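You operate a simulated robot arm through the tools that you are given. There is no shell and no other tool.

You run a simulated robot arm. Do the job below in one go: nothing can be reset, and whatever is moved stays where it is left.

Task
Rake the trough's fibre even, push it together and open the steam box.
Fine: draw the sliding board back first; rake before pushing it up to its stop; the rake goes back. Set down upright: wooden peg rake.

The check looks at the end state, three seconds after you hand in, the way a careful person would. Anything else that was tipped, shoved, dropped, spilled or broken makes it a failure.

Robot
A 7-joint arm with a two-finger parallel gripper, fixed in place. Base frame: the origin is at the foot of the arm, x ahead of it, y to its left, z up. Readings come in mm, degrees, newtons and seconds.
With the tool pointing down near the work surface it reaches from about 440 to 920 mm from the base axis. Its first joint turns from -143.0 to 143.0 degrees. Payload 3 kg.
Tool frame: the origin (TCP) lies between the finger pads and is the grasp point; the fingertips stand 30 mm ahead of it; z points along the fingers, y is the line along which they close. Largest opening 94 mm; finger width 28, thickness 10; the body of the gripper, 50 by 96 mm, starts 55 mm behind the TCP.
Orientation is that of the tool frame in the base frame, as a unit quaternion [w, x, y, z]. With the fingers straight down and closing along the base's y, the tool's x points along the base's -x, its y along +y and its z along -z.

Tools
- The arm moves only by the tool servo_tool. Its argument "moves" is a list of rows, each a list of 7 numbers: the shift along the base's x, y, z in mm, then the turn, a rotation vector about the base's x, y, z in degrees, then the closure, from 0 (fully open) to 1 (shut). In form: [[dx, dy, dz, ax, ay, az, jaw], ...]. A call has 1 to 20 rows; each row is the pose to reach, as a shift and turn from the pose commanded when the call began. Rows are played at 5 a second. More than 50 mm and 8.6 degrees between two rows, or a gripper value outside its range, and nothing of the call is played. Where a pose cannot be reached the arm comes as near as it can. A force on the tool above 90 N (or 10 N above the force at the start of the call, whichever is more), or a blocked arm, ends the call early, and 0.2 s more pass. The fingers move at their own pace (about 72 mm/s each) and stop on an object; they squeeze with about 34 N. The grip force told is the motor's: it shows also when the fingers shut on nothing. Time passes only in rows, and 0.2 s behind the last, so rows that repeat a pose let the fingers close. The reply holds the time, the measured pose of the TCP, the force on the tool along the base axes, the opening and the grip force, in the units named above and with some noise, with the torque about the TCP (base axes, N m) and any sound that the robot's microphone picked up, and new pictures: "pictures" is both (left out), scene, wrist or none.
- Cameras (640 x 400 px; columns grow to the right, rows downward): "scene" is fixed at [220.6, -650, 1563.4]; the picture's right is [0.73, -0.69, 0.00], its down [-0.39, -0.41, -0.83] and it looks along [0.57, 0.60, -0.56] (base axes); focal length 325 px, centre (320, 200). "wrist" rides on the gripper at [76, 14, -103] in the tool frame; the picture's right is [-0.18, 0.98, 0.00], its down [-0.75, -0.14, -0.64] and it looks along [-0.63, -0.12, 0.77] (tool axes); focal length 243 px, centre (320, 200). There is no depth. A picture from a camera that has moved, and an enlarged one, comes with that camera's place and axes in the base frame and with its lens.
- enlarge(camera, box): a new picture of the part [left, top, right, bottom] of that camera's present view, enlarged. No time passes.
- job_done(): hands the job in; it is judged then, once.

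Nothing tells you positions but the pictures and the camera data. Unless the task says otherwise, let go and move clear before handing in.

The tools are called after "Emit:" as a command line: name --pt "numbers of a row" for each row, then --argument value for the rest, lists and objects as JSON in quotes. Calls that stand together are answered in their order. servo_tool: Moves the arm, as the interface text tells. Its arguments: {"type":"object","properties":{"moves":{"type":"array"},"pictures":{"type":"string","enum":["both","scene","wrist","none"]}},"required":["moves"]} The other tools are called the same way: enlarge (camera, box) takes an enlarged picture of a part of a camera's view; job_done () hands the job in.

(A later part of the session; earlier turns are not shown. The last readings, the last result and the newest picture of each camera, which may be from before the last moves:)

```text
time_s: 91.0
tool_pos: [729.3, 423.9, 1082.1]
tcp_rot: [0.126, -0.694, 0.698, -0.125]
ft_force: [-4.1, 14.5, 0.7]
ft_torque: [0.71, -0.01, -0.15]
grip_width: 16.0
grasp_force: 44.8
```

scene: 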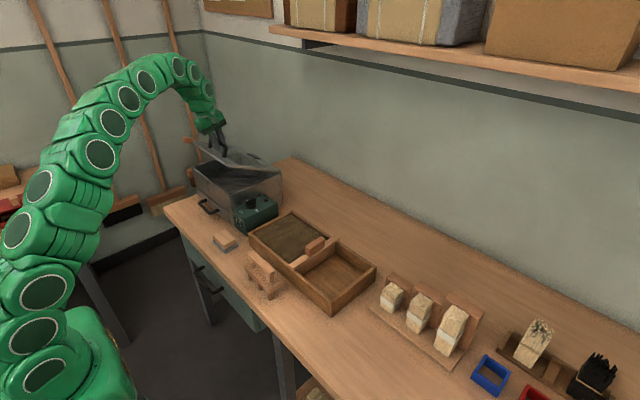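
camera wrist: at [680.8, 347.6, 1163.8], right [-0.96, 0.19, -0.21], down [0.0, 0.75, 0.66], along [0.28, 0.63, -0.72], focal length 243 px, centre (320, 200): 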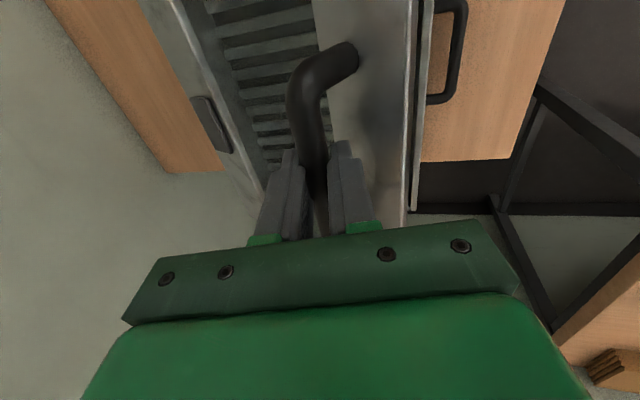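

Forces are near zero; the arc is well tracked. I continue another 12°.

Emit:
servo_tool --pt "3.3 0.2 3.3 0 -1.5 0 1" --pt "6.6 0.4 6.5 0 -3 0 1" --pt "9.9 0.4 9.6 0 -4.5 0 1" --pt "13.3 0.4 12.6 0 -6 0 1" --pt "17 0.4 15.4 0 -7.5 0 1" --pt "20.7 0.4 18.1 0 -9 0 1" --pt "24.5 0.4 20.8 0 -10.5 0 1" --pt "28.3 0.4 23.4 0 -12 0 1" --pt "28.3 0.4 23.4 0 -12 0 1"

Emit:
enlarge --camera "scene" --box '[160, 80, 300, 210]'

```text
time_s: 93.0
tool_pos: [756.9, 423.6, 1107.0]
tcp_rot: [0.2, -0.677, 0.68, -0.197]
ft_force: [-30.1, -17.4, 38.2]
ft_torque: [-0.02, -0.05, -0.75]
grip_width: 15.9
grasp_force: 45.2
camera wrist: at [689.8, 347.1, 1184.8], right [-0.83, 0.19, -0.53], down [-0.22, 0.75, 0.62], along [0.52, 0.63, -0.58], focal length 243 px, centre (320, 200)
```

scene: 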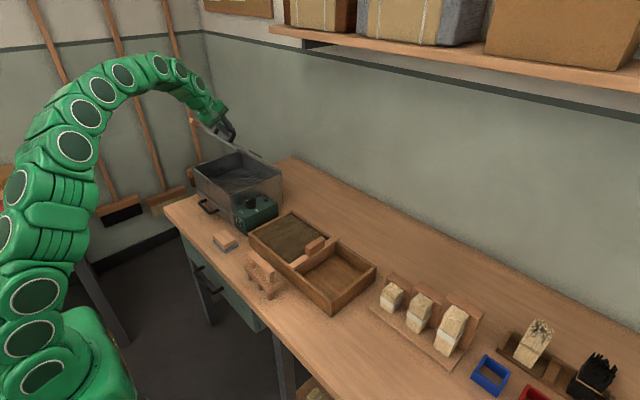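
wrist: 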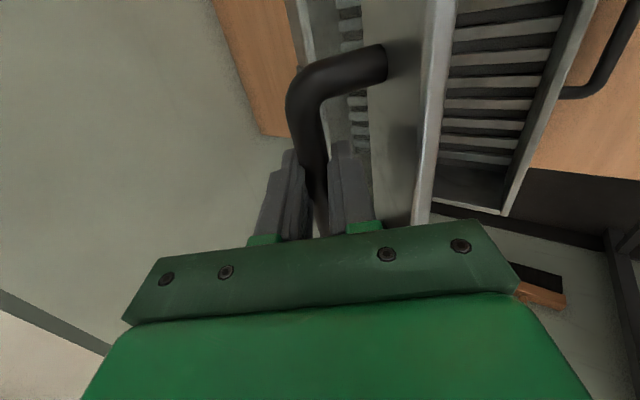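

```text
3.08 times, centred on (230, 145) of scene
camera zoom: at [220.6, -650.0, 1563.4], right [0.73, -0.69, 0.0], down [-0.39, -0.41, -0.83], along [0.57, 0.6, -0.56], focal length 1000 px, centre (597, 369)
```

zoom: 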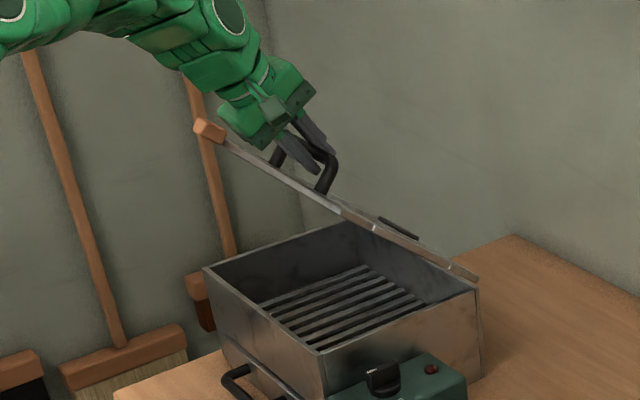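

The lid is near 47°. I relieve the radial load, then loosen the fingers slightly (still straddling the bar) to learn whether the lid holds by itself or leans on the finger.

Emit:
servo_tool --pt "-0.4 -0.2 0.6 0 0 0 1" --pt "-0.8 -0.4 1.2 0 0 0 1" --pt "-0.8 -0.4 1.2 0 0 0 1" --pictures "none"

Emit:
servo_tool --pt "0 0 0 0 0 0 0.8" --pt "0 0 0 0 0 0 0.76" --pt "0 0 0 0 0 0 0.74" --pt "0 0 0 0 0 0 0.74" --pt "0 0 0 0 0 0 0.74"

Emit:
enlarge --camera "wrist" --box '[220, 20, 420, 240]'

Emit:
enlarge --camera "scene" --box '[190, 100, 270, 180]'

```text
time_s: 93.8
tool_pos: [757.5, 424.2, 1105.5]
tcp_rot: [0.199, -0.678, 0.68, -0.196]
ft_force: [-19.8, -9.4, 23.1]
ft_torque: [0.66, 0.03, -0.46]
grip_width: 15.8
grasp_force: 45.3
```

```text
time_s: 95.0
tool_pos: [757.6, 423.8, 1106.6]
tcp_rot: [0.198, -0.677, 0.681, -0.196]
ft_force: [-1.5, 0.4, -0.2]
ft_torque: [0.02, 0.07, -0.02]
grip_width: 25.6
grasp_force: 0.8
camera wrist: at [690.3, 347.2, 1184.7], right [-0.83, 0.19, -0.53], down [-0.22, 0.75, 0.62], along [0.51, 0.63, -0.58], focal length 243 px, centre (320, 200)
```

scene: 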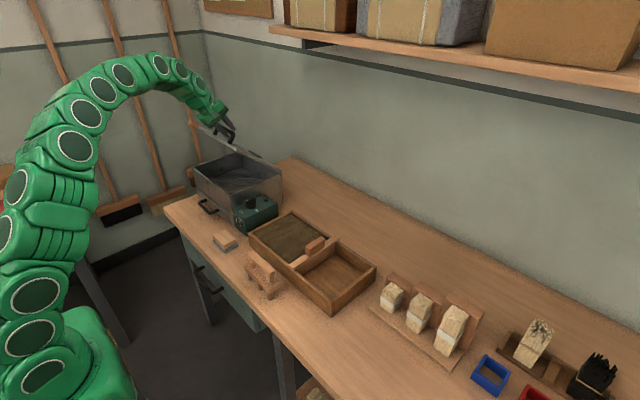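
wrist: 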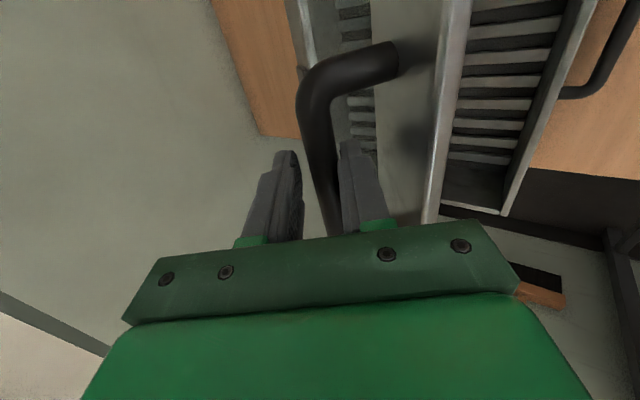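

```text
1.82 times, centred on (320, 130) of wrist
camera zoom: at [690.3, 347.2, 1184.7], right [-0.83, 0.19, -0.53], down [-0.22, 0.75, 0.62], along [0.51, 0.63, -0.58], focal length 441 px, centre (320, 327)
```

zoom: 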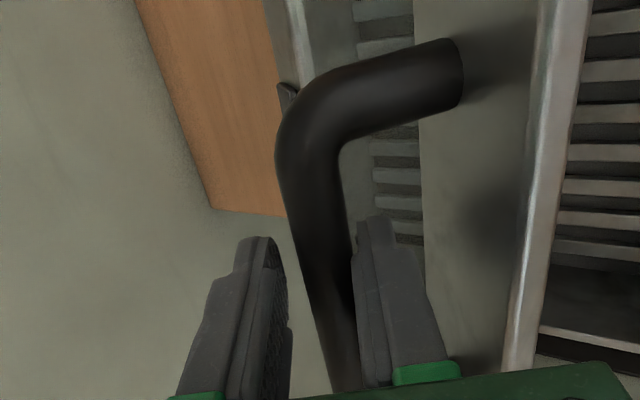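

```text
5.00 times, centred on (230, 140) of scene
camera zoom: at [220.6, -650.0, 1563.4], right [0.73, -0.69, 0.0], down [-0.39, -0.41, -0.83], along [0.57, 0.6, -0.56], focal length 1624 px, centre (770, 500)
```

zoom: 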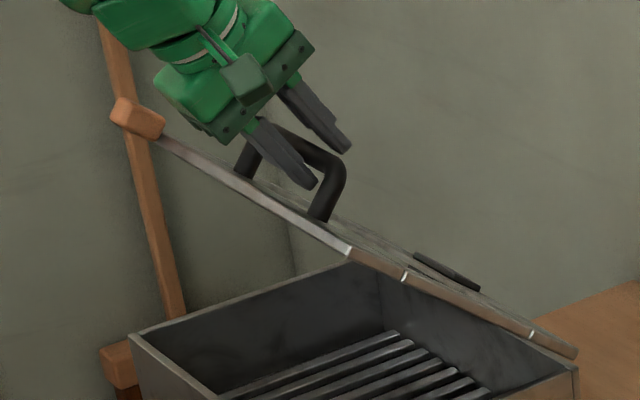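

The bar now rests lightly near the inner finger. I back that finger off by 4 mm to see whether the lid follows or stays.

Emit:
servo_tool --pt "-1.7 0 -1.1 0 0 0 0.74" --pt "-3.4 0 -2.1 0 0 0 0.74" --pt "-3.4 0 -2.1 0 0 0 0.74" --pt "-3.4 0 -2.1 0 0 0 0.74" --pictures "none"

Emit:
enlarge --camera "wrist" --box '[220, 20, 420, 240]'

Emit:
enlarge --camera "scene" --box '[190, 100, 270, 180]'

```text
time_s: 96.0
tool_pos: [753.0, 424.3, 1103.6]
tcp_rot: [0.199, -0.678, 0.68, -0.196]
ft_force: [-2.4, -0.6, -1.6]
ft_torque: [-0.01, 0.05, -0.05]
grip_width: 25.7
grasp_force: 1.2
```

```text
1.82 times, centred on (320, 130) of wrist
camera zoom: at [686.6, 347.3, 1182.0], right [-0.83, 0.19, -0.53], down [-0.22, 0.75, 0.62], along [0.51, 0.63, -0.58], focal length 441 px, centre (320, 327)
```

zoom: 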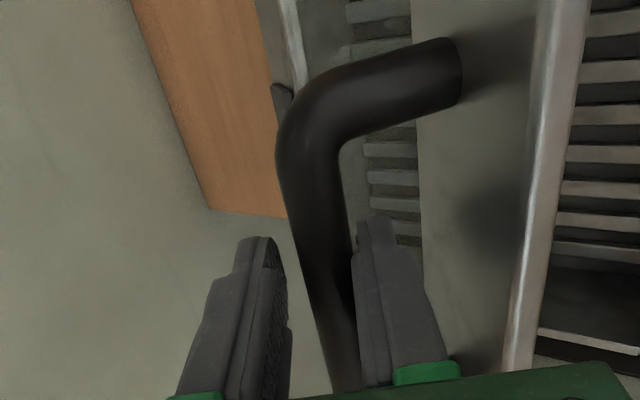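

```text
5.00 times, centred on (230, 140) of scene
camera zoom: at [220.6, -650.0, 1563.4], right [0.73, -0.69, 0.0], down [-0.39, -0.41, -0.83], along [0.57, 0.6, -0.56], focal length 1624 px, centre (770, 500)
```

zoom: 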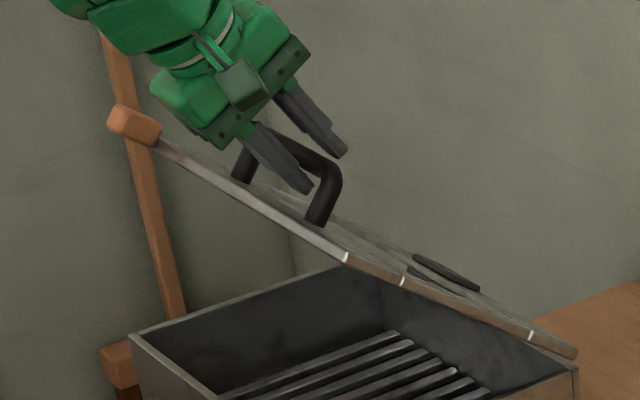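

The lid does not hold by itself: it leans on the finger with ~3 N, so it must be taken past vertical, and the bar can't be followed that far. The lid has a wooden lift tab at its front-left corner (≈(632, 563, 937)), reachable from the front all the way; so I lower the lid gently first, with the bar resting on the finger.

Emit:
servo_tool --pt "-7 0 -6 0 3 0 0.74" --pt "-14 0 -12 0 6 0 0.74" --pt "-21 0 -18 0 9 0 0.74" --pt "-28.6 0 -23.6 0 12 0 0.74" --pt "-34 0 -30.5 0 16 0 0.74" --pt "-39.9 0 -37.2 0 20 0 0.74" --pt "-44 0 -43 0 23 0 0.74" --pt "-48 0 -48.5 0 26 0 0.74" --pt "-52 0 -54.5 0 29 0 0.74" --pt "-55.6 0 -60 0 32 0 0.74" --pt "-59.5 0 -67.5 0 32 0 0.74" --pt "-63.2 0 -75 0 32 0 0.74" --pt "-66.8 0 -82.5 0 32 0 0.74" --pt "-70.2 0 -90 0 32 0 0.74" --pt "-72.5 0 -97 0 32 0 0.74" --pt "-74.5 0 -104 0 32 0 0.74" --pt "-76 0 -111 0 32 0 0.74" --pt "-77 0 -117 0 32 0 0.74" --pt "-77.9 0 -122 0 32 0 0.74" --pt "-77.9 0 -122 0 32 0 0.74"

Emit:
enlarge --camera "scene" --box '[170, 110, 290, 220]'

```text
time_s: 100.2
tool_pos: [675.7, 423.0, 982.3]
tcp_rot: [0.003, -0.706, 0.708, -0.002]
ft_force: [0.4, -0.1, 0.6]
ft_torque: [0.02, 0.02, 0.01]
grip_width: 24.8
grasp_force: 0.3
camera wrist: at [660.6, 346.8, 1084.4], right [-0.98, 0.19, -0.01], down [0.14, 0.75, 0.64], along [0.13, 0.63, -0.77], focal length 243 px, centre (320, 200)
```

scene: 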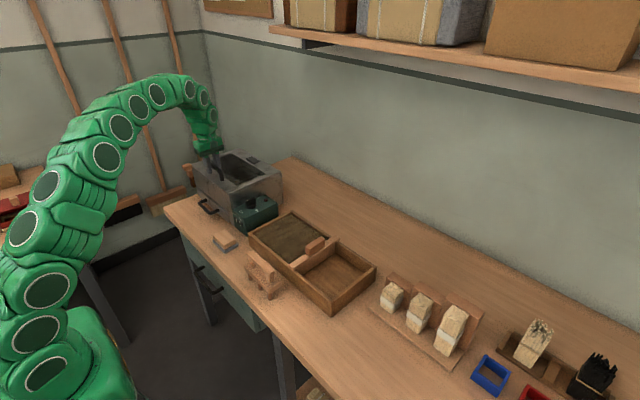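
wrist: 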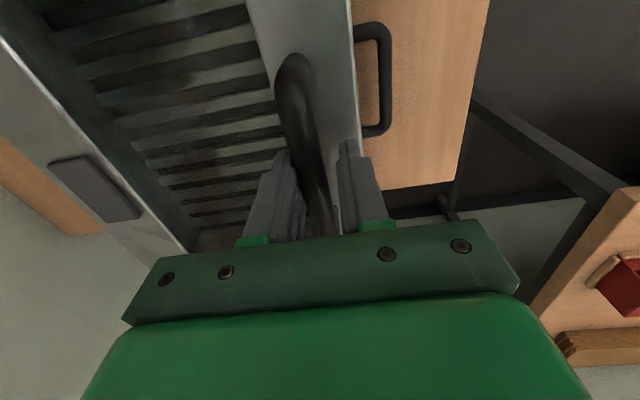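

```text
3.64 times, centred on (230, 165) of scene
camera zoom: at [220.6, -650.0, 1563.4], right [0.73, -0.69, 0.0], down [-0.39, -0.41, -0.83], along [0.57, 0.6, -0.56], focal length 1181 px, centre (647, 327)
```

zoom: 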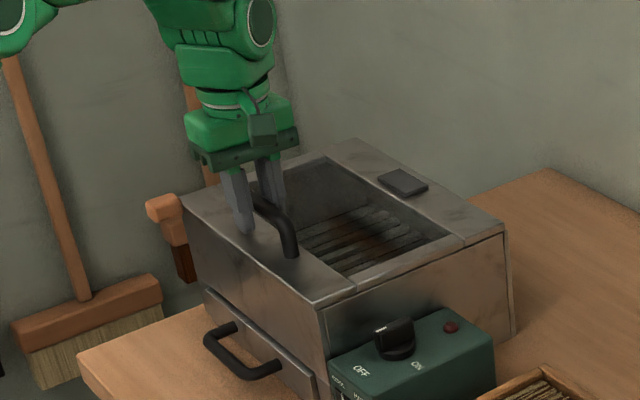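

The lid is closed again without load. I rise off the bar, turn the gripper back (closing along y), and move out in front of the box.

Emit:
servo_tool --pt "1 0 15 0 0 0 0.7" --pt "1 0 50 0 0 0 0.6" --pt "1 0 95 0 0 0 0.3" --pt "-15 8 105 0 0 -8 0" --pt "-30 16 105 0 0 -16 0" --pt "-45 24 105 0 0 -24 0" --pt "-60 32 105 0 0 -32 0" --pt "-75 40 105 0 0 -40 0" --pt "-90 48 105 0 0 -48 0" --pt "-105 56 105 0 0 -56 0" --pt "-120 64 105 0 0 -64 0" --pt "-130 72 100 0 0 -72 0" --pt "-140 80 95 0 0 -80 0" --pt "-150 88 90 0 0 -88 0" --pt "-155 95 85 0 0 -90 0" --pt "-155 95 85 0 0 -90 0"

Emit:
enlarge --camera "scene" --box '[150, 80, 290, 220]'

```text
time_s: 103.6
tool_pos: [522.0, 518.4, 1066.1]
tcp_rot: [0.001, 0.004, 1.0, -0.003]
ft_force: [0.6, 0.4, -0.1]
ft_torque: [0.0, 0.0, 0.01]
grip_width: 93.8
grasp_force: 0.2
camera wrist: at [444.8, 534.3, 1169.1], right [0.19, 0.98, -0.01], down [0.75, -0.14, 0.64], along [0.63, -0.13, -0.76], focal length 243 px, centre (320, 200)
```

scene: 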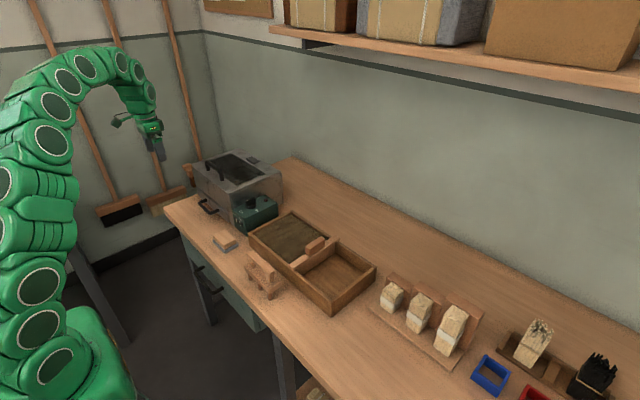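
wrist: 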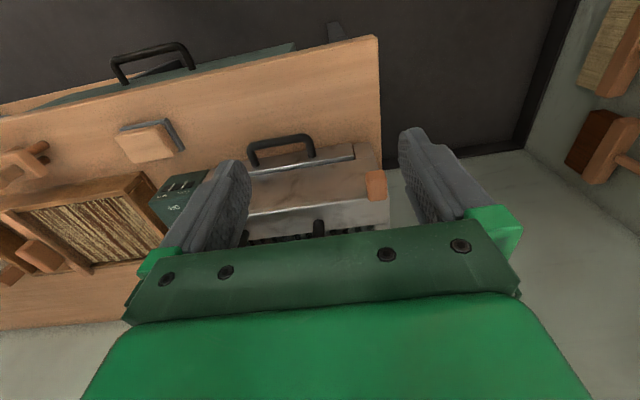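

```text
2.86 times, centred on (220, 150) of scene
camera zoom: at [220.6, -650.0, 1563.4], right [0.73, -0.69, 0.0], down [-0.39, -0.41, -0.83], along [0.57, 0.6, -0.56], focal length 928 px, centre (606, 343)
```

zoom: 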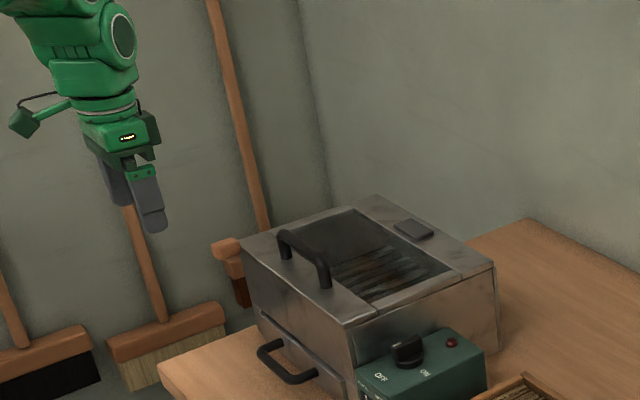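

The orange tab at the lid's front-left corner is visible between the fingers. I enlarge it.

Emit:
enlarge --camera "wrist" --box '[320, 120, 440, 230]'

Emit:
enlarge --camera "scene" --box '[172, 150, 222, 200]'

```text
3.64 times, centred on (380, 175) of wrist
camera zoom: at [444.8, 534.3, 1169.1], right [0.19, 0.98, -0.01], down [0.75, -0.14, 0.64], along [0.63, -0.13, -0.76], focal length 882 px, centre (102, 291)
```

zoom: 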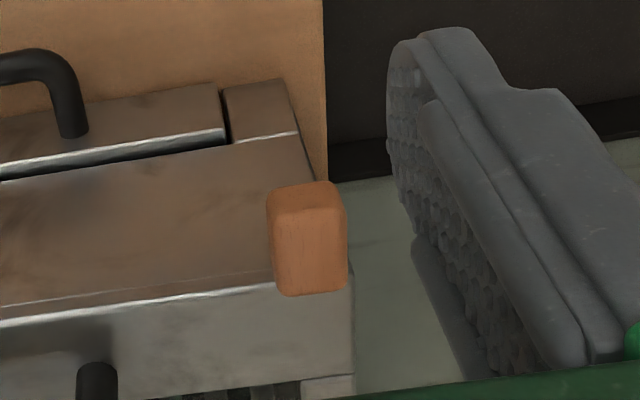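

```text
8.00 times, centred on (197, 175) of scene
camera zoom: at [220.6, -650.0, 1563.4], right [0.73, -0.69, 0.0], down [-0.39, -0.41, -0.83], along [0.57, 0.6, -0.56], focal length 2599 px, centre (1304, 400)
```

zoom: 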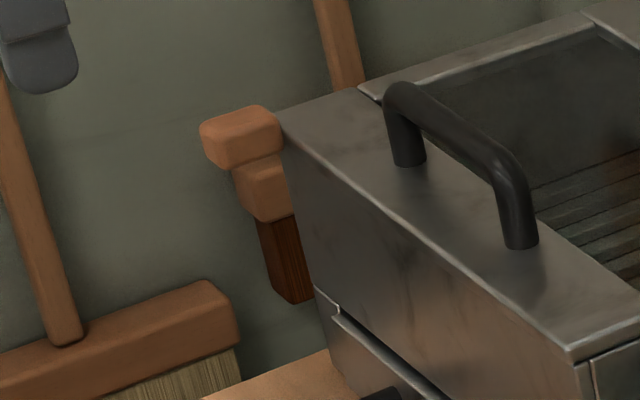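

The tab is about 34 × 22 × 17 mm at (628, 564, 938), projecting from the lid's front edge; gripping its ±y sides lets it pivot about the hinge direction. I tilt the gripper to point forward (+x) in front of it.

Emit:
servo_tool --pt "0 4 -6 0 -7.7 0 0.2" --pt "0 8 -12 0 -15.4 0 0.4" --pt "0 12 -18 0 -23.1 0 0.5" --pt "0 16 -24 0 -30.8 0 0.5" --pt "0 20 -30 0 -38.5 0 0.5" --pt "0 24 -36 0 -46.2 0 0.5" --pt "0 28 -42 0 -53.9 0 0.5" --pt "0 32 -48 0 -61.6 0 0.5" --pt "0 36 -54 0 -69.3 0 0.5" --pt "0 40 -60 0 -77 0 0.5" --pt "0 46 -66 0 -84 0 0.5" --pt "0 46 -66 0 -84 0 0.5"

Emit:
enlarge --camera "scene" --box '[130, 90, 270, 230]'

```text
time_s: 106.2
tool_pos: [520.1, 564.4, 1001.5]
tcp_rot: [0.67, 0.004, 0.742, 0.0]
ft_force: [1.4, 0.2, 0.4]
ft_torque: [0.02, -0.02, 0.0]
grip_width: 47.1
grasp_force: 0.0
camera wrist: at [410.6, 579.6, 935.8], right [0.03, 0.98, 0.19], down [-0.56, -0.14, 0.81], along [0.83, -0.13, 0.55], focal length 243 px, centre (320, 200)
```

scene: 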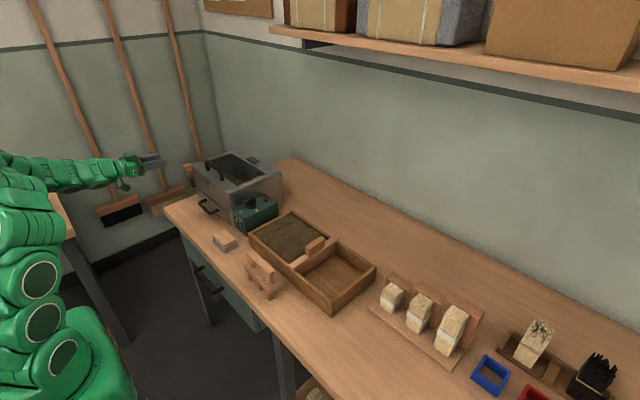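
wrist: 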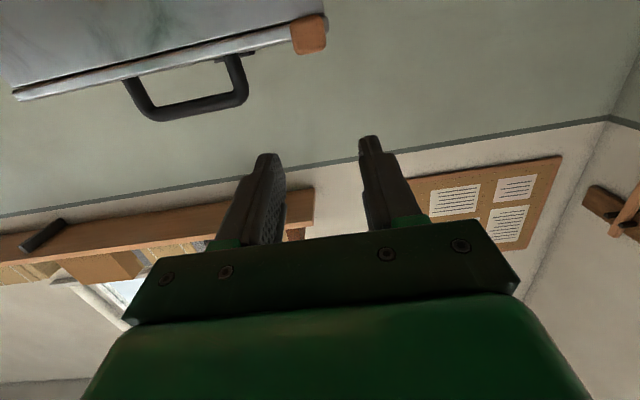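

```text
2.86 times, centred on (200, 160) of scene
camera zoom: at [220.6, -650.0, 1563.4], right [0.73, -0.69, 0.0], down [-0.39, -0.41, -0.83], along [0.57, 0.6, -0.56], focal length 928 px, centre (663, 314)
```

zoom: 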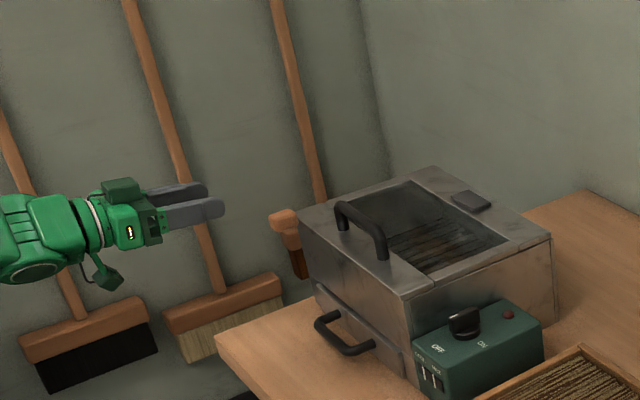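

The tool now points forward; the tab is at y≈566, z≈936. I move down and approach until just before the tab.

Emit:
servo_tool --pt "0 1 -20 0 0 0 0.5" --pt "0 1.5 -42 0 0 0 0.5" --pt "10 1.5 -63 0 0 0 0.5" --pt "30 1.5 -63 0 0 0 0.5" --pt "50 1.5 -63 0 0 0 0.5" --pt "50 1.5 -63 0 0 0 0.5"

Emit:
enlarge --camera "wrist" --box '[200, 0, 440, 240]'

Emit:
enlarge --camera "scene" --box '[150, 140, 250, 230]'

```text
time_s: 107.6
tool_pos: [570.3, 565.1, 938.8]
tcp_rot: [0.67, 0.005, 0.743, -0.001]
ft_force: [0.1, 0.7, 0.1]
ft_torque: [-0.04, 0.05, -0.03]
grip_width: 47.2
grasp_force: 0.1
camera wrist: at [460.8, 580.0, 873.3], right [0.03, 0.98, 0.19], down [-0.56, -0.14, 0.81], along [0.83, -0.13, 0.55], focal length 243 px, centre (320, 200)
```

scene: 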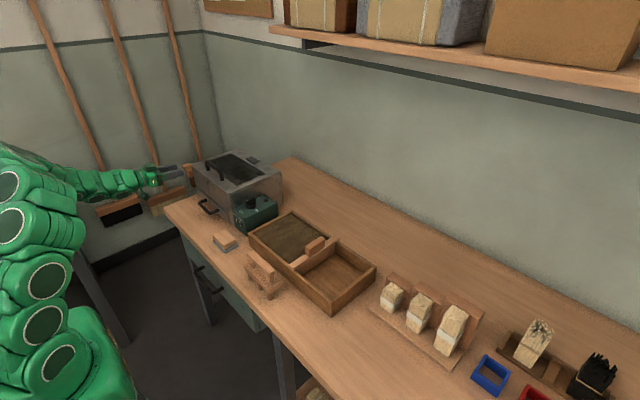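
wrist: 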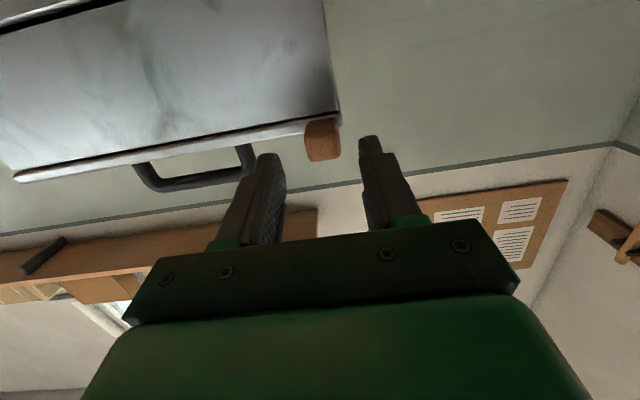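

```text
1.67 times, centred on (320, 120) of wrist
camera zoom: at [460.8, 580.0, 873.3], right [0.03, 0.98, 0.19], down [-0.56, -0.14, 0.81], along [0.83, -0.13, 0.55], focal length 404 px, centre (320, 333)
```

zoom: 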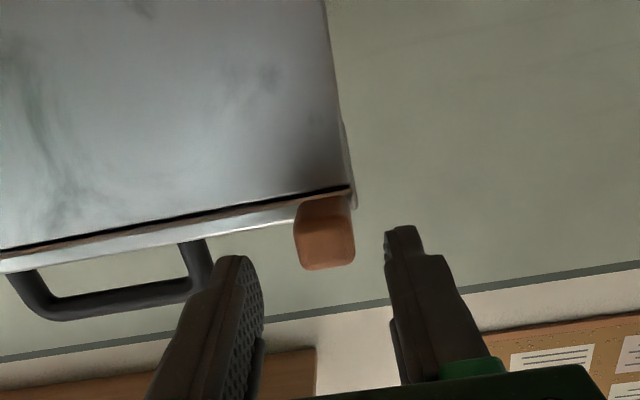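

```text
4.44 times, centred on (200, 185) of scene
camera zoom: at [220.6, -650.0, 1563.4], right [0.73, -0.69, 0.0], down [-0.39, -0.41, -0.83], along [0.57, 0.6, -0.56], focal length 1444 px, centre (853, 267)
```

zoom: 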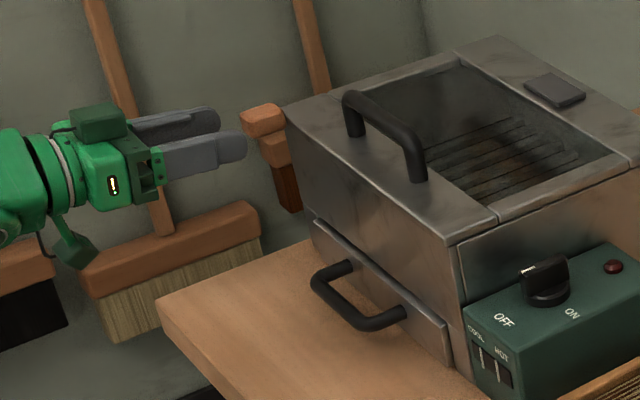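

The tab is centred between the fingers. I advance until the fingertips are just short of the lid edge, then grip the tab's sides.

Emit:
servo_tool --pt "12 0.5 -1 0 0 0 0.5" --pt "24 0.8 -2 0 0 0 0.5" --pt "34 0.8 -2 0 0 0 0.5" --pt "41 0.8 -2 0 0 0 0.5" --pt "41 0.8 -2 0 0 0 0.65" --pt "41 0.8 -2 0 0 0 0.75" --pt "41 0.8 -2 0 0 0 0.85" --pt "41 0.8 -2 0 0 0 1" --pt "41 0.8 -2 0 0 0 1"

Emit:
enlarge --camera "wrist" --box '[200, 60, 440, 240]'

Emit:
enlarge --camera "scene" --box '[160, 140, 240, 210]'

```text
time_s: 109.6
tool_pos: [611.2, 566.1, 937.5]
tcp_rot: [0.67, 0.005, 0.743, -0.001]
ft_force: [7.4, 5.0, -2.0]
ft_torque: [0.11, -0.11, 0.06]
grip_width: 27.9
grasp_force: 44.8
camera wrist: at [501.3, 581.3, 871.3], right [0.03, 0.98, 0.19], down [-0.56, -0.14, 0.82], along [0.83, -0.13, 0.55], focal length 243 px, centre (320, 200)
```

scene: 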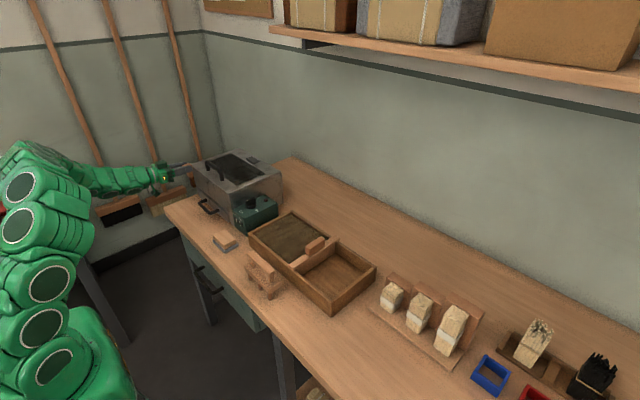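
wrist: 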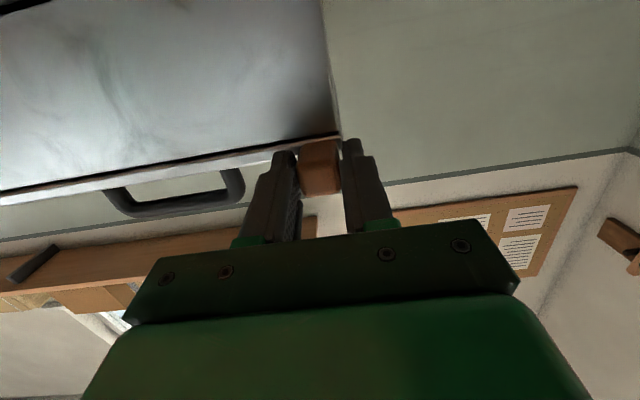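

```text
2.22 times, centred on (320, 150) of wrist
camera zoom: at [501.3, 581.3, 871.3], right [0.03, 0.98, 0.19], down [-0.56, -0.14, 0.82], along [0.83, -0.13, 0.55], focal length 539 px, centre (320, 311)
```

zoom: 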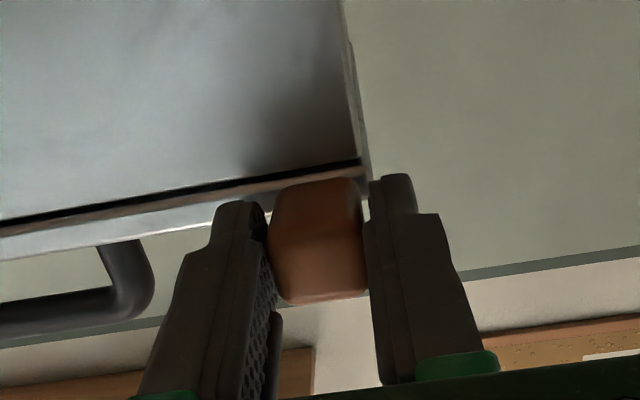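

```text
5.71 times, centred on (200, 175) of scene
camera zoom: at [220.6, -650.0, 1563.4], right [0.73, -0.69, 0.0], down [-0.39, -0.41, -0.83], along [0.57, 0.6, -0.56], focal length 1857 px, centre (1006, 343)
```

zoom: 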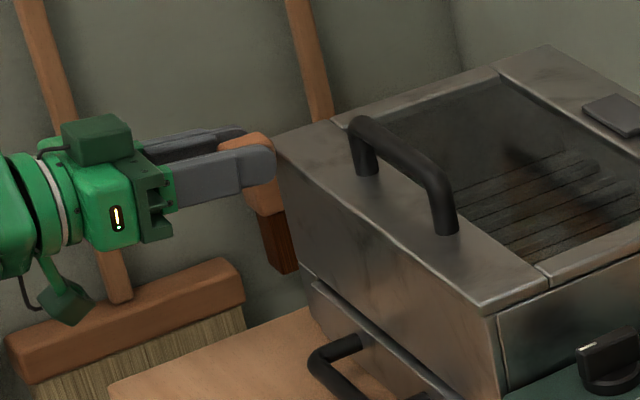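

Tab gripped (28 mm). I lift along the arc to about 10° and check the forces.

Emit:
servo_tool --pt "0.2 0 5 0 0 0 1" --pt "0.5 0 10.5 0 0 0 1" --pt "0.9 0 15.7 0 0 0 1" --pt "1.3 0 20.9 0 0 0 1" --pt "2.1 0 26 0 0 0 1" --pt "2.8 0 31.3 0 0 0 1" --pt "3.6 0 36.5 0 0 0 1" --pt "4.4 0 41.6 0 0 0 1" --pt "4.4 0 41.6 0 0 0 1"

Emit:
enlarge --camera "scene" --box '[150, 110, 290, 210]'

```text
time_s: 110.8
tool_pos: [609.3, 566.4, 958.4]
tcp_rot: [0.67, 0.005, 0.743, -0.002]
ft_force: [-57.8, -35.1, 1.9]
ft_torque: [-0.81, 0.82, 0.6]
grip_width: 24.0
grasp_force: 44.6
stopped in row 5: the force on the tool passed its limit at 98 N (the readings are from after the stop); the commanded pose is now the measured one
camera wrist: at [499.8, 581.5, 892.7], right [0.03, 0.98, 0.19], down [-0.56, -0.14, 0.82], along [0.83, -0.13, 0.55], focal length 243 px, centre (320, 200)
```

scene: 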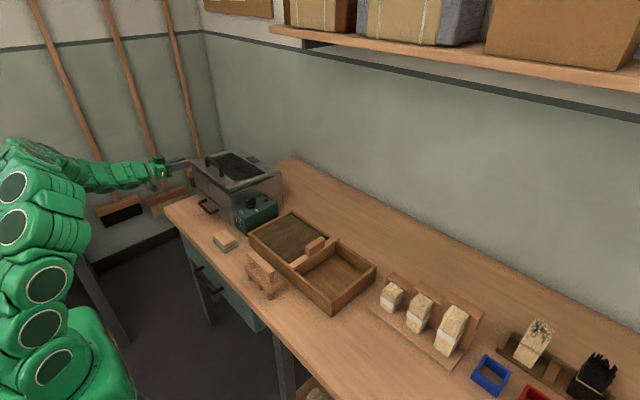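
wrist: 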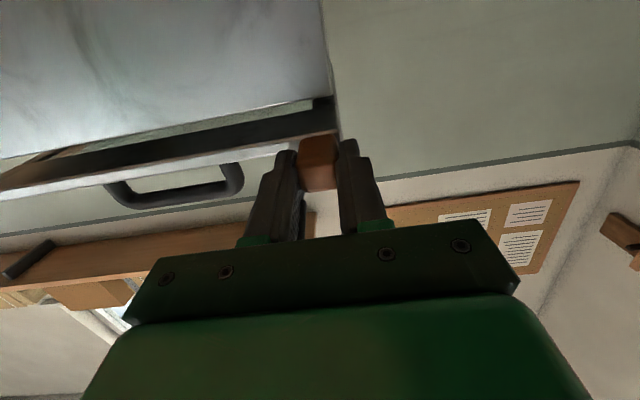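

```text
4.00 times, centred on (220, 160) of scene
camera zoom: at [220.6, -650.0, 1563.4], right [0.73, -0.69, 0.0], down [-0.39, -0.41, -0.83], along [0.57, 0.6, -0.56], focal length 1300 px, centre (720, 360)
```

zoom: 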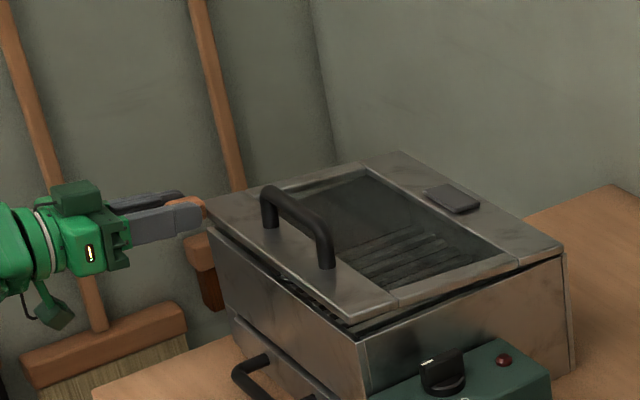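

The call stopped on force: something is pushing the tool back in −x. I look closely at the fingertips against the lid edge.

Emit:
enlarge --camera "wrist" --box '[230, 80, 410, 220]'

Emit:
enlarge --camera "scene" --box '[175, 145, 225, 185]'

```text
2.86 times, centred on (320, 150) of wrist
camera zoom: at [499.8, 581.5, 892.7], right [0.03, 0.98, 0.19], down [-0.56, -0.14, 0.82], along [0.83, -0.13, 0.55], focal length 693 px, centre (320, 343)
```

zoom: 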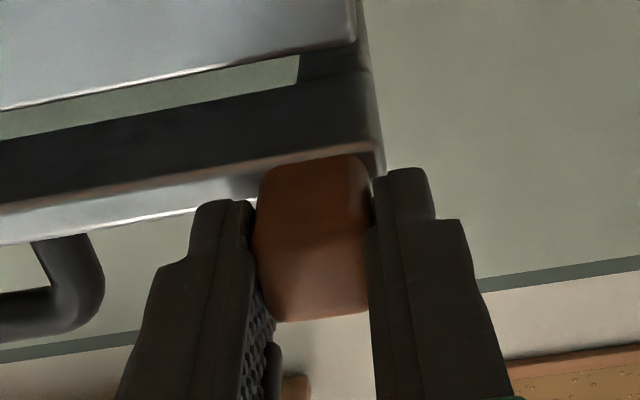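

```text
10.00 times, centred on (200, 165) of scene
camera zoom: at [220.6, -650.0, 1563.4], right [0.73, -0.69, 0.0], down [-0.39, -0.41, -0.83], along [0.57, 0.6, -0.56], focal length 3249 px, centre (1520, 550)
```

zoom: 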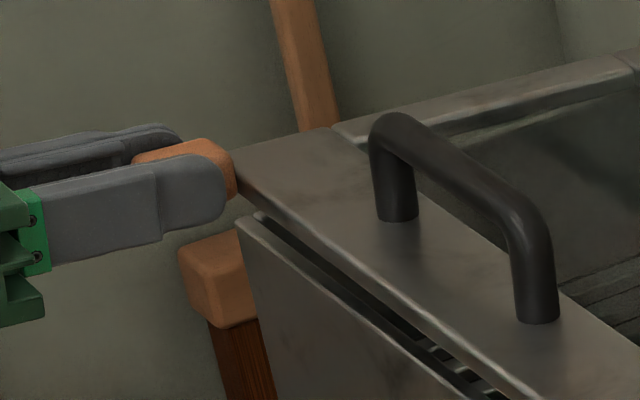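

Emit:
servo_tool --pt "-0.7 -0.5 0 0 0 0 1" --pt "-1.5 -1 0 0 0 0 1" --pt "-1.5 -1 0 0 0 0 1" --pictures "none"

```text
time_s: 111.6
tool_pos: [608.4, 565.6, 957.9]
tcp_rot: [0.669, 0.003, 0.743, 0.001]
ft_force: [17.2, 19.3, -6.2]
ft_torque: [-0.64, 0.87, 1.07]
grip_width: 24.0
grasp_force: 44.9
```

The side load is gone after a 1.5 mm correction (the fingers had slid onto the 24 mm part of the tab). I continue the lift in small steps.

Emit:
servo_tool --pt "0.7 0.4 4 0 0 0 1" --pt "1.4 0.4 8 0 0 0 1" --pt "2.2 0.4 12.4 0 0 0 1" --pt "2.2 0.4 12.4 0 0 0 1" --pictures "none"

```text
time_s: 112.6
tool_pos: [610.8, 566.3, 970.9]
tcp_rot: [0.67, 0.003, 0.743, 0.0]
ft_force: [-27.3, 7.4, -1.1]
ft_torque: [-0.74, 1.1, 0.85]
grip_width: 23.8
grasp_force: 45.0
```

Emit:
servo_tool --pt "0 0 4 0 0 0 1" --pt "0.4 0 8 0 0 0 1" --pt "1 0 12.2 0 0 0 1" --pt "1.7 0 16.4 0 0 0 1" --pt "2.5 0 20.5 0 0 0 1" --pt "3.3 0 24.6 0 0 0 1" --pt "3.3 0 24.6 0 0 0 1"

Emit:
enlarge --camera "scene" --box '[150, 100, 290, 210]'

Emit:
enlarge --camera "wrist" --box '[230, 80, 410, 220]'

```text
time_s: 114.2
tool_pos: [614.0, 564.7, 995.4]
tcp_rot: [0.671, 0.004, 0.742, -0.001]
ft_force: [-4.5, 16.5, -6.4]
ft_torque: [-0.63, 1.2, 1.11]
grip_width: 24.0
grasp_force: 44.6
camera wrist: at [505.0, 581.4, 929.9], right [0.03, 0.98, 0.19], down [-0.56, -0.14, 0.82], along [0.83, -0.13, 0.55], focal length 243 px, centre (320, 200)
```

scene: 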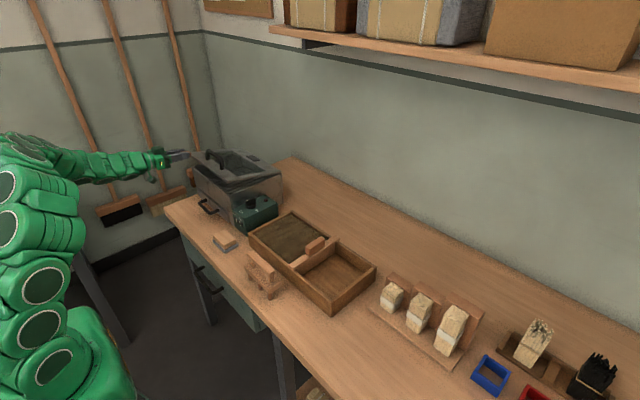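
wrist: 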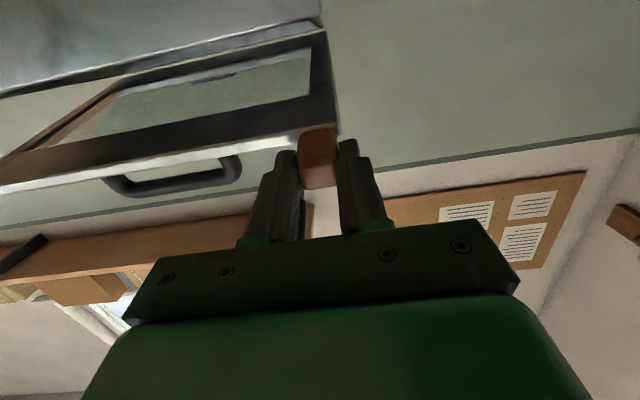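

```text
3.64 times, centred on (220, 155) of scene
camera zoom: at [220.6, -650.0, 1563.4], right [0.73, -0.69, 0.0], down [-0.39, -0.41, -0.83], along [0.57, 0.6, -0.56], focal length 1181 px, centre (684, 364)
```

zoom: 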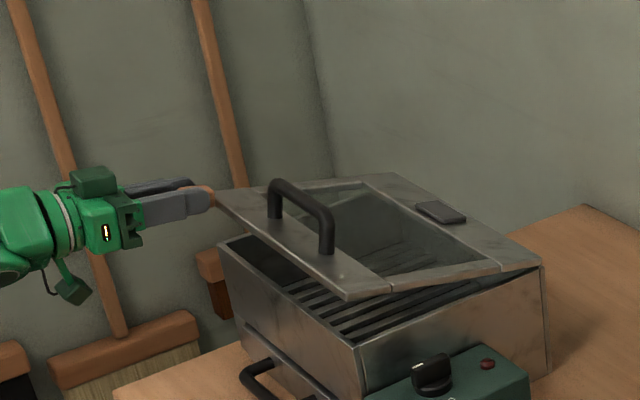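

```text
2.86 times, centred on (320, 150) of wrist
camera zoom: at [505.0, 581.4, 929.9], right [0.03, 0.98, 0.19], down [-0.56, -0.14, 0.82], along [0.83, -0.13, 0.55], focal length 693 px, centre (320, 343)
```

zoom: 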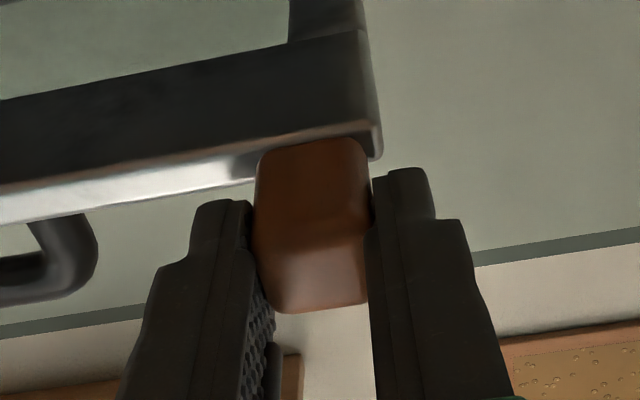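

Forces are small; the arc centre is about (866, 941). I continue up to about 29°, slowly tilting the tool up as well.

Emit:
servo_tool --pt "2.5 0.3 10 0 -0.5 0 1" --pt "4.8 0.4 18 0 -1 0 1" --pt "7.4 0.4 25.9 0 -1.5 0 1" --pt "10.3 0.4 33.8 0 -2 0 1" --pt "13.4 0.4 41.4 0 -2.5 0 1" --pt "16.9 0.4 49.1 0 -3 0 1" --pt "20.6 0.4 56.5 0 -3.5 0 1" --pt "24.6 0.4 63.9 0 -4 0 1" --pt "24.6 0.4 63.9 0 -4 0 1" --pictures "scene"

Emit:
enlarge --camera "wrist" --box '[230, 80, 410, 220]'

```text
time_s: 115.8
tool_pos: [634.1, 565.8, 1056.0]
tcp_rot: [0.694, 0.007, 0.72, -0.002]
ft_force: [-38.4, -23.4, 13.7]
ft_torque: [-0.59, 0.71, 0.13]
grip_width: 24.0
grasp_force: 44.8
stopped in row 8: the force on the tool passed its limit at 95 N (the readings are from after the stop); the commanded pose is now the measured one
```

scene: 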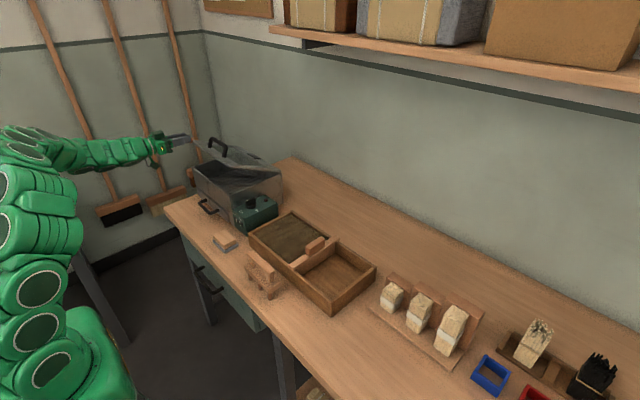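

```text
2.86 times, centred on (320, 150) of wrist
camera zoom: at [529.3, 581.8, 983.3], right [0.02, 0.98, 0.19], down [-0.62, -0.14, 0.78], along [0.79, -0.13, 0.6], focal length 693 px, centre (320, 343)
```

zoom: 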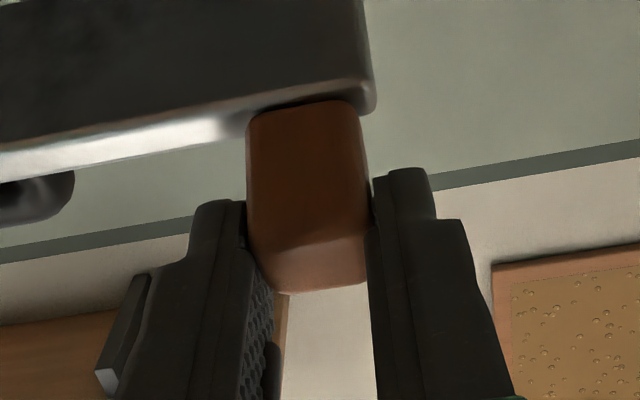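

Stopped on force again, pushing outward. I relieve it by about 1 mm and re-read.

Emit:
servo_tool --pt "-0.6 -0.3 0.2 0 0 0 1" --pt "-1.1 -0.5 0.4 0 0 0 1" --pt "-1.1 -0.5 0.4 0 0 0 1"

Emit:
enlarge --camera "scene" --box '[150, 100, 290, 210]'

```text
time_s: 116.6
tool_pos: [633.8, 565.2, 1055.8]
tcp_rot: [0.693, 0.006, 0.721, -0.001]
ft_force: [-14.5, -9.5, 9.0]
ft_torque: [-0.47, -0.9, 0.84]
grip_width: 23.8
grasp_force: 45.2
camera wrist: at [528.5, 581.4, 982.6], right [0.01, 0.98, 0.19], down [-0.61, -0.14, 0.78], along [0.79, -0.13, 0.6], focal length 243 px, centre (320, 200)
```

scene: 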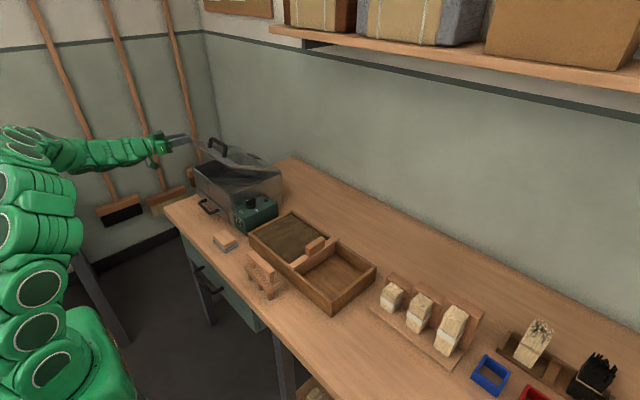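
wrist: 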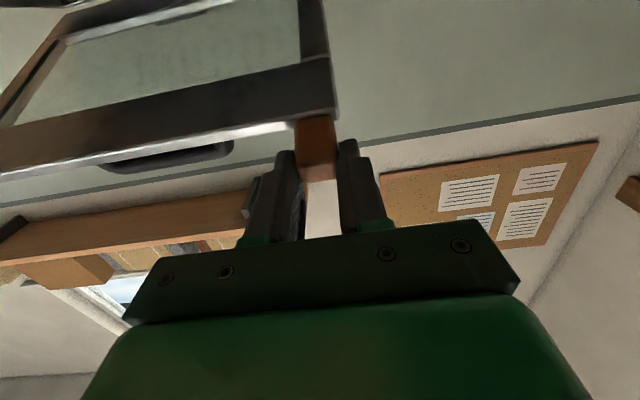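

```text
3.64 times, centred on (220, 155) of scene
camera zoom: at [220.6, -650.0, 1563.4], right [0.73, -0.69, 0.0], down [-0.39, -0.41, -0.83], along [0.57, 0.6, -0.56], focal length 1181 px, centre (684, 364)
```

zoom: 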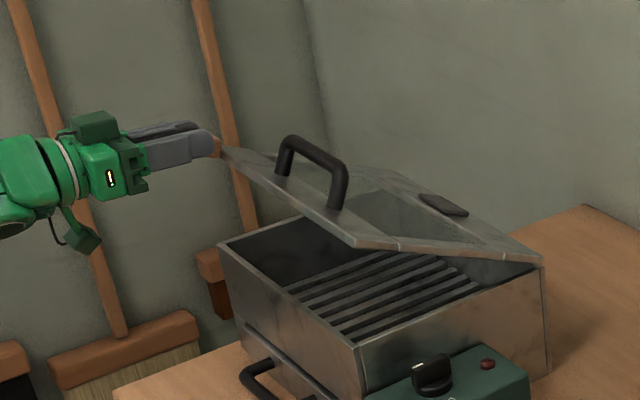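

From the picture the hinge is at about (877, 938) with the lid near 25–27°. I continue with the corrected radius in small steps.

Emit:
servo_tool --pt "2.5 0.2 5.7 0 -0.4 0 1" --pt "5.5 0.2 11.1 0 -0.8 0 1" --pt "8.9 0.2 16.7 0 -1.2 0 1" --pt "12.5 0.2 22.3 0 -1.6 0 1" --pt "12.5 0.2 22.3 0 -1.6 0 1" --pictures "none"

```text
time_s: 117.8
tool_pos: [645.8, 565.6, 1078.6]
tcp_rot: [0.704, 0.005, 0.71, -0.001]
ft_force: [-44.1, -28.1, 23.0]
ft_torque: [-0.76, 0.53, 0.21]
grip_width: 23.9
grasp_force: 45.1
```

Emit:
enlarge --camera "scene" --box '[180, 120, 300, 210]'

Emit:
enlarge --camera "wrist" --box '[200, 40, 440, 240]'

```text
4.44 times, centred on (240, 165) of scene
camera zoom: at [220.6, -650.0, 1563.4], right [0.73, -0.69, 0.0], down [-0.39, -0.41, -0.83], along [0.57, 0.6, -0.56], focal length 1444 px, centre (676, 356)
```

zoom: 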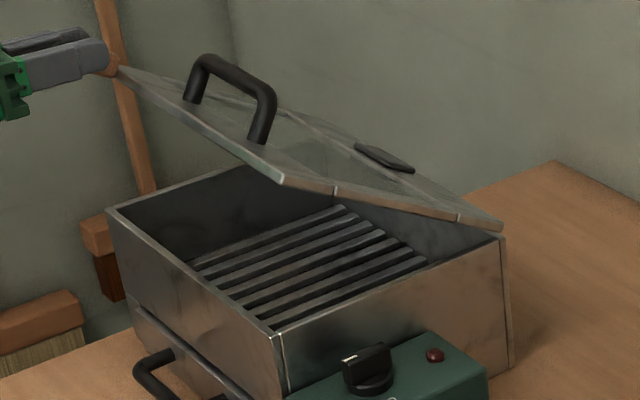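

```text
2.00 times, centred on (320, 140) of wrist
camera zoom: at [543.1, 581.6, 1003.7], right [0.01, 0.98, 0.19], down [-0.64, -0.14, 0.76], along [0.77, -0.13, 0.62], focal length 485 px, centre (320, 320)
```

zoom: 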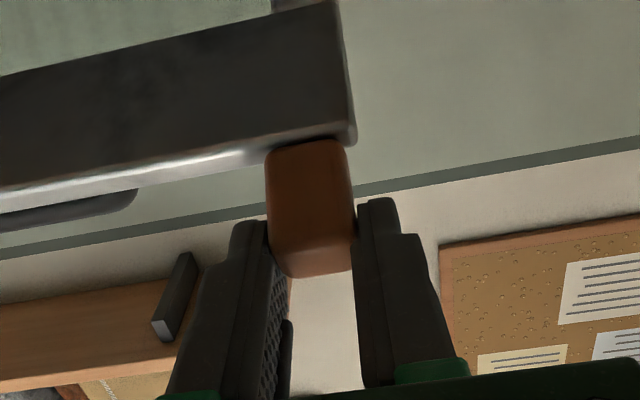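

The fingers are creeping outward along the tab, so this grip won't last to vertical. I lower the lid gently again and will instead use closed fingers as a prop under the tab and lid, which needs no grip.

Emit:
servo_tool --pt "-2 0 0 0 0 0 1" --pt "-7.9 0 -7.6 0 0 0 1" --pt "-13.5 0 -16.7 0 0 0 1" --pt "-18.6 0 -26.2 0 0 0 1" --pt "-23.4 0 -35.8 0 0 0 1" --pt "-27.7 0 -45.7 0 0 0 1" --pt "-31.6 0 -55.7 0 0 0 1" --pt "-35.1 0 -65.9 0 0 0 1" --pt "-35.1 0 -65.9 0 0 0 1"

Emit:
enlarge --camera "scene" --box '[150, 100, 290, 210]'

```text
time_s: 119.8
tool_pos: [612.3, 565.1, 1010.8]
tcp_rot: [0.703, 0.005, 0.711, 0.0]
ft_force: [4.4, -8.3, 0.1]
ft_torque: [-0.49, -1.14, 0.78]
grip_width: 23.5
grasp_force: 45.2
camera wrist: at [508.8, 581.8, 935.9], right [0.01, 0.98, 0.19], down [-0.63, -0.14, 0.76], along [0.77, -0.13, 0.62], focal length 243 px, centre (320, 200)
```

scene: 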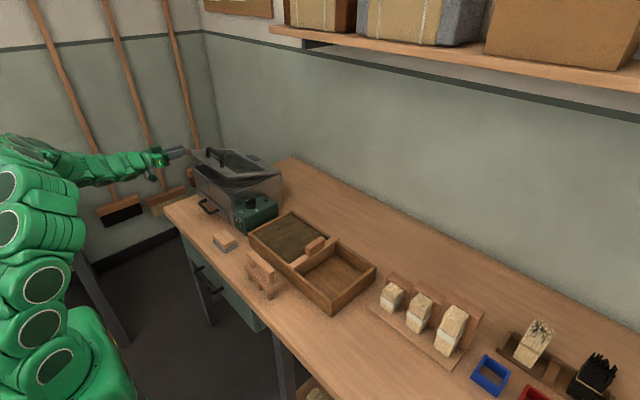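
wrist: 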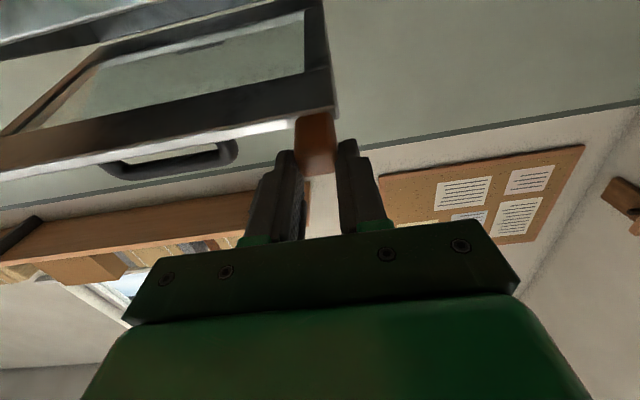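

```text
3.64 times, centred on (220, 155) of scene
camera zoom: at [220.6, -650.0, 1563.4], right [0.73, -0.69, 0.0], down [-0.39, -0.41, -0.83], along [0.57, 0.6, -0.56], focal length 1181 px, centre (684, 364)
```

zoom: 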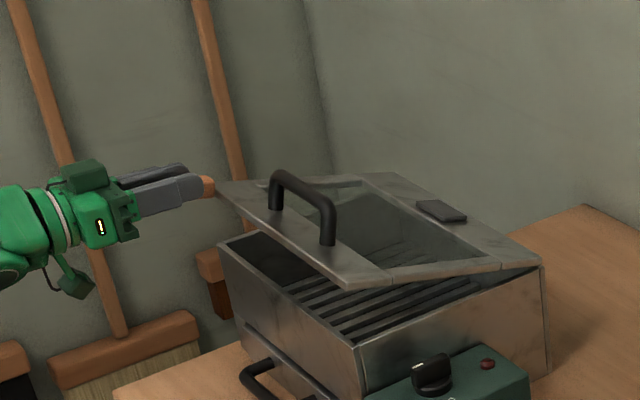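

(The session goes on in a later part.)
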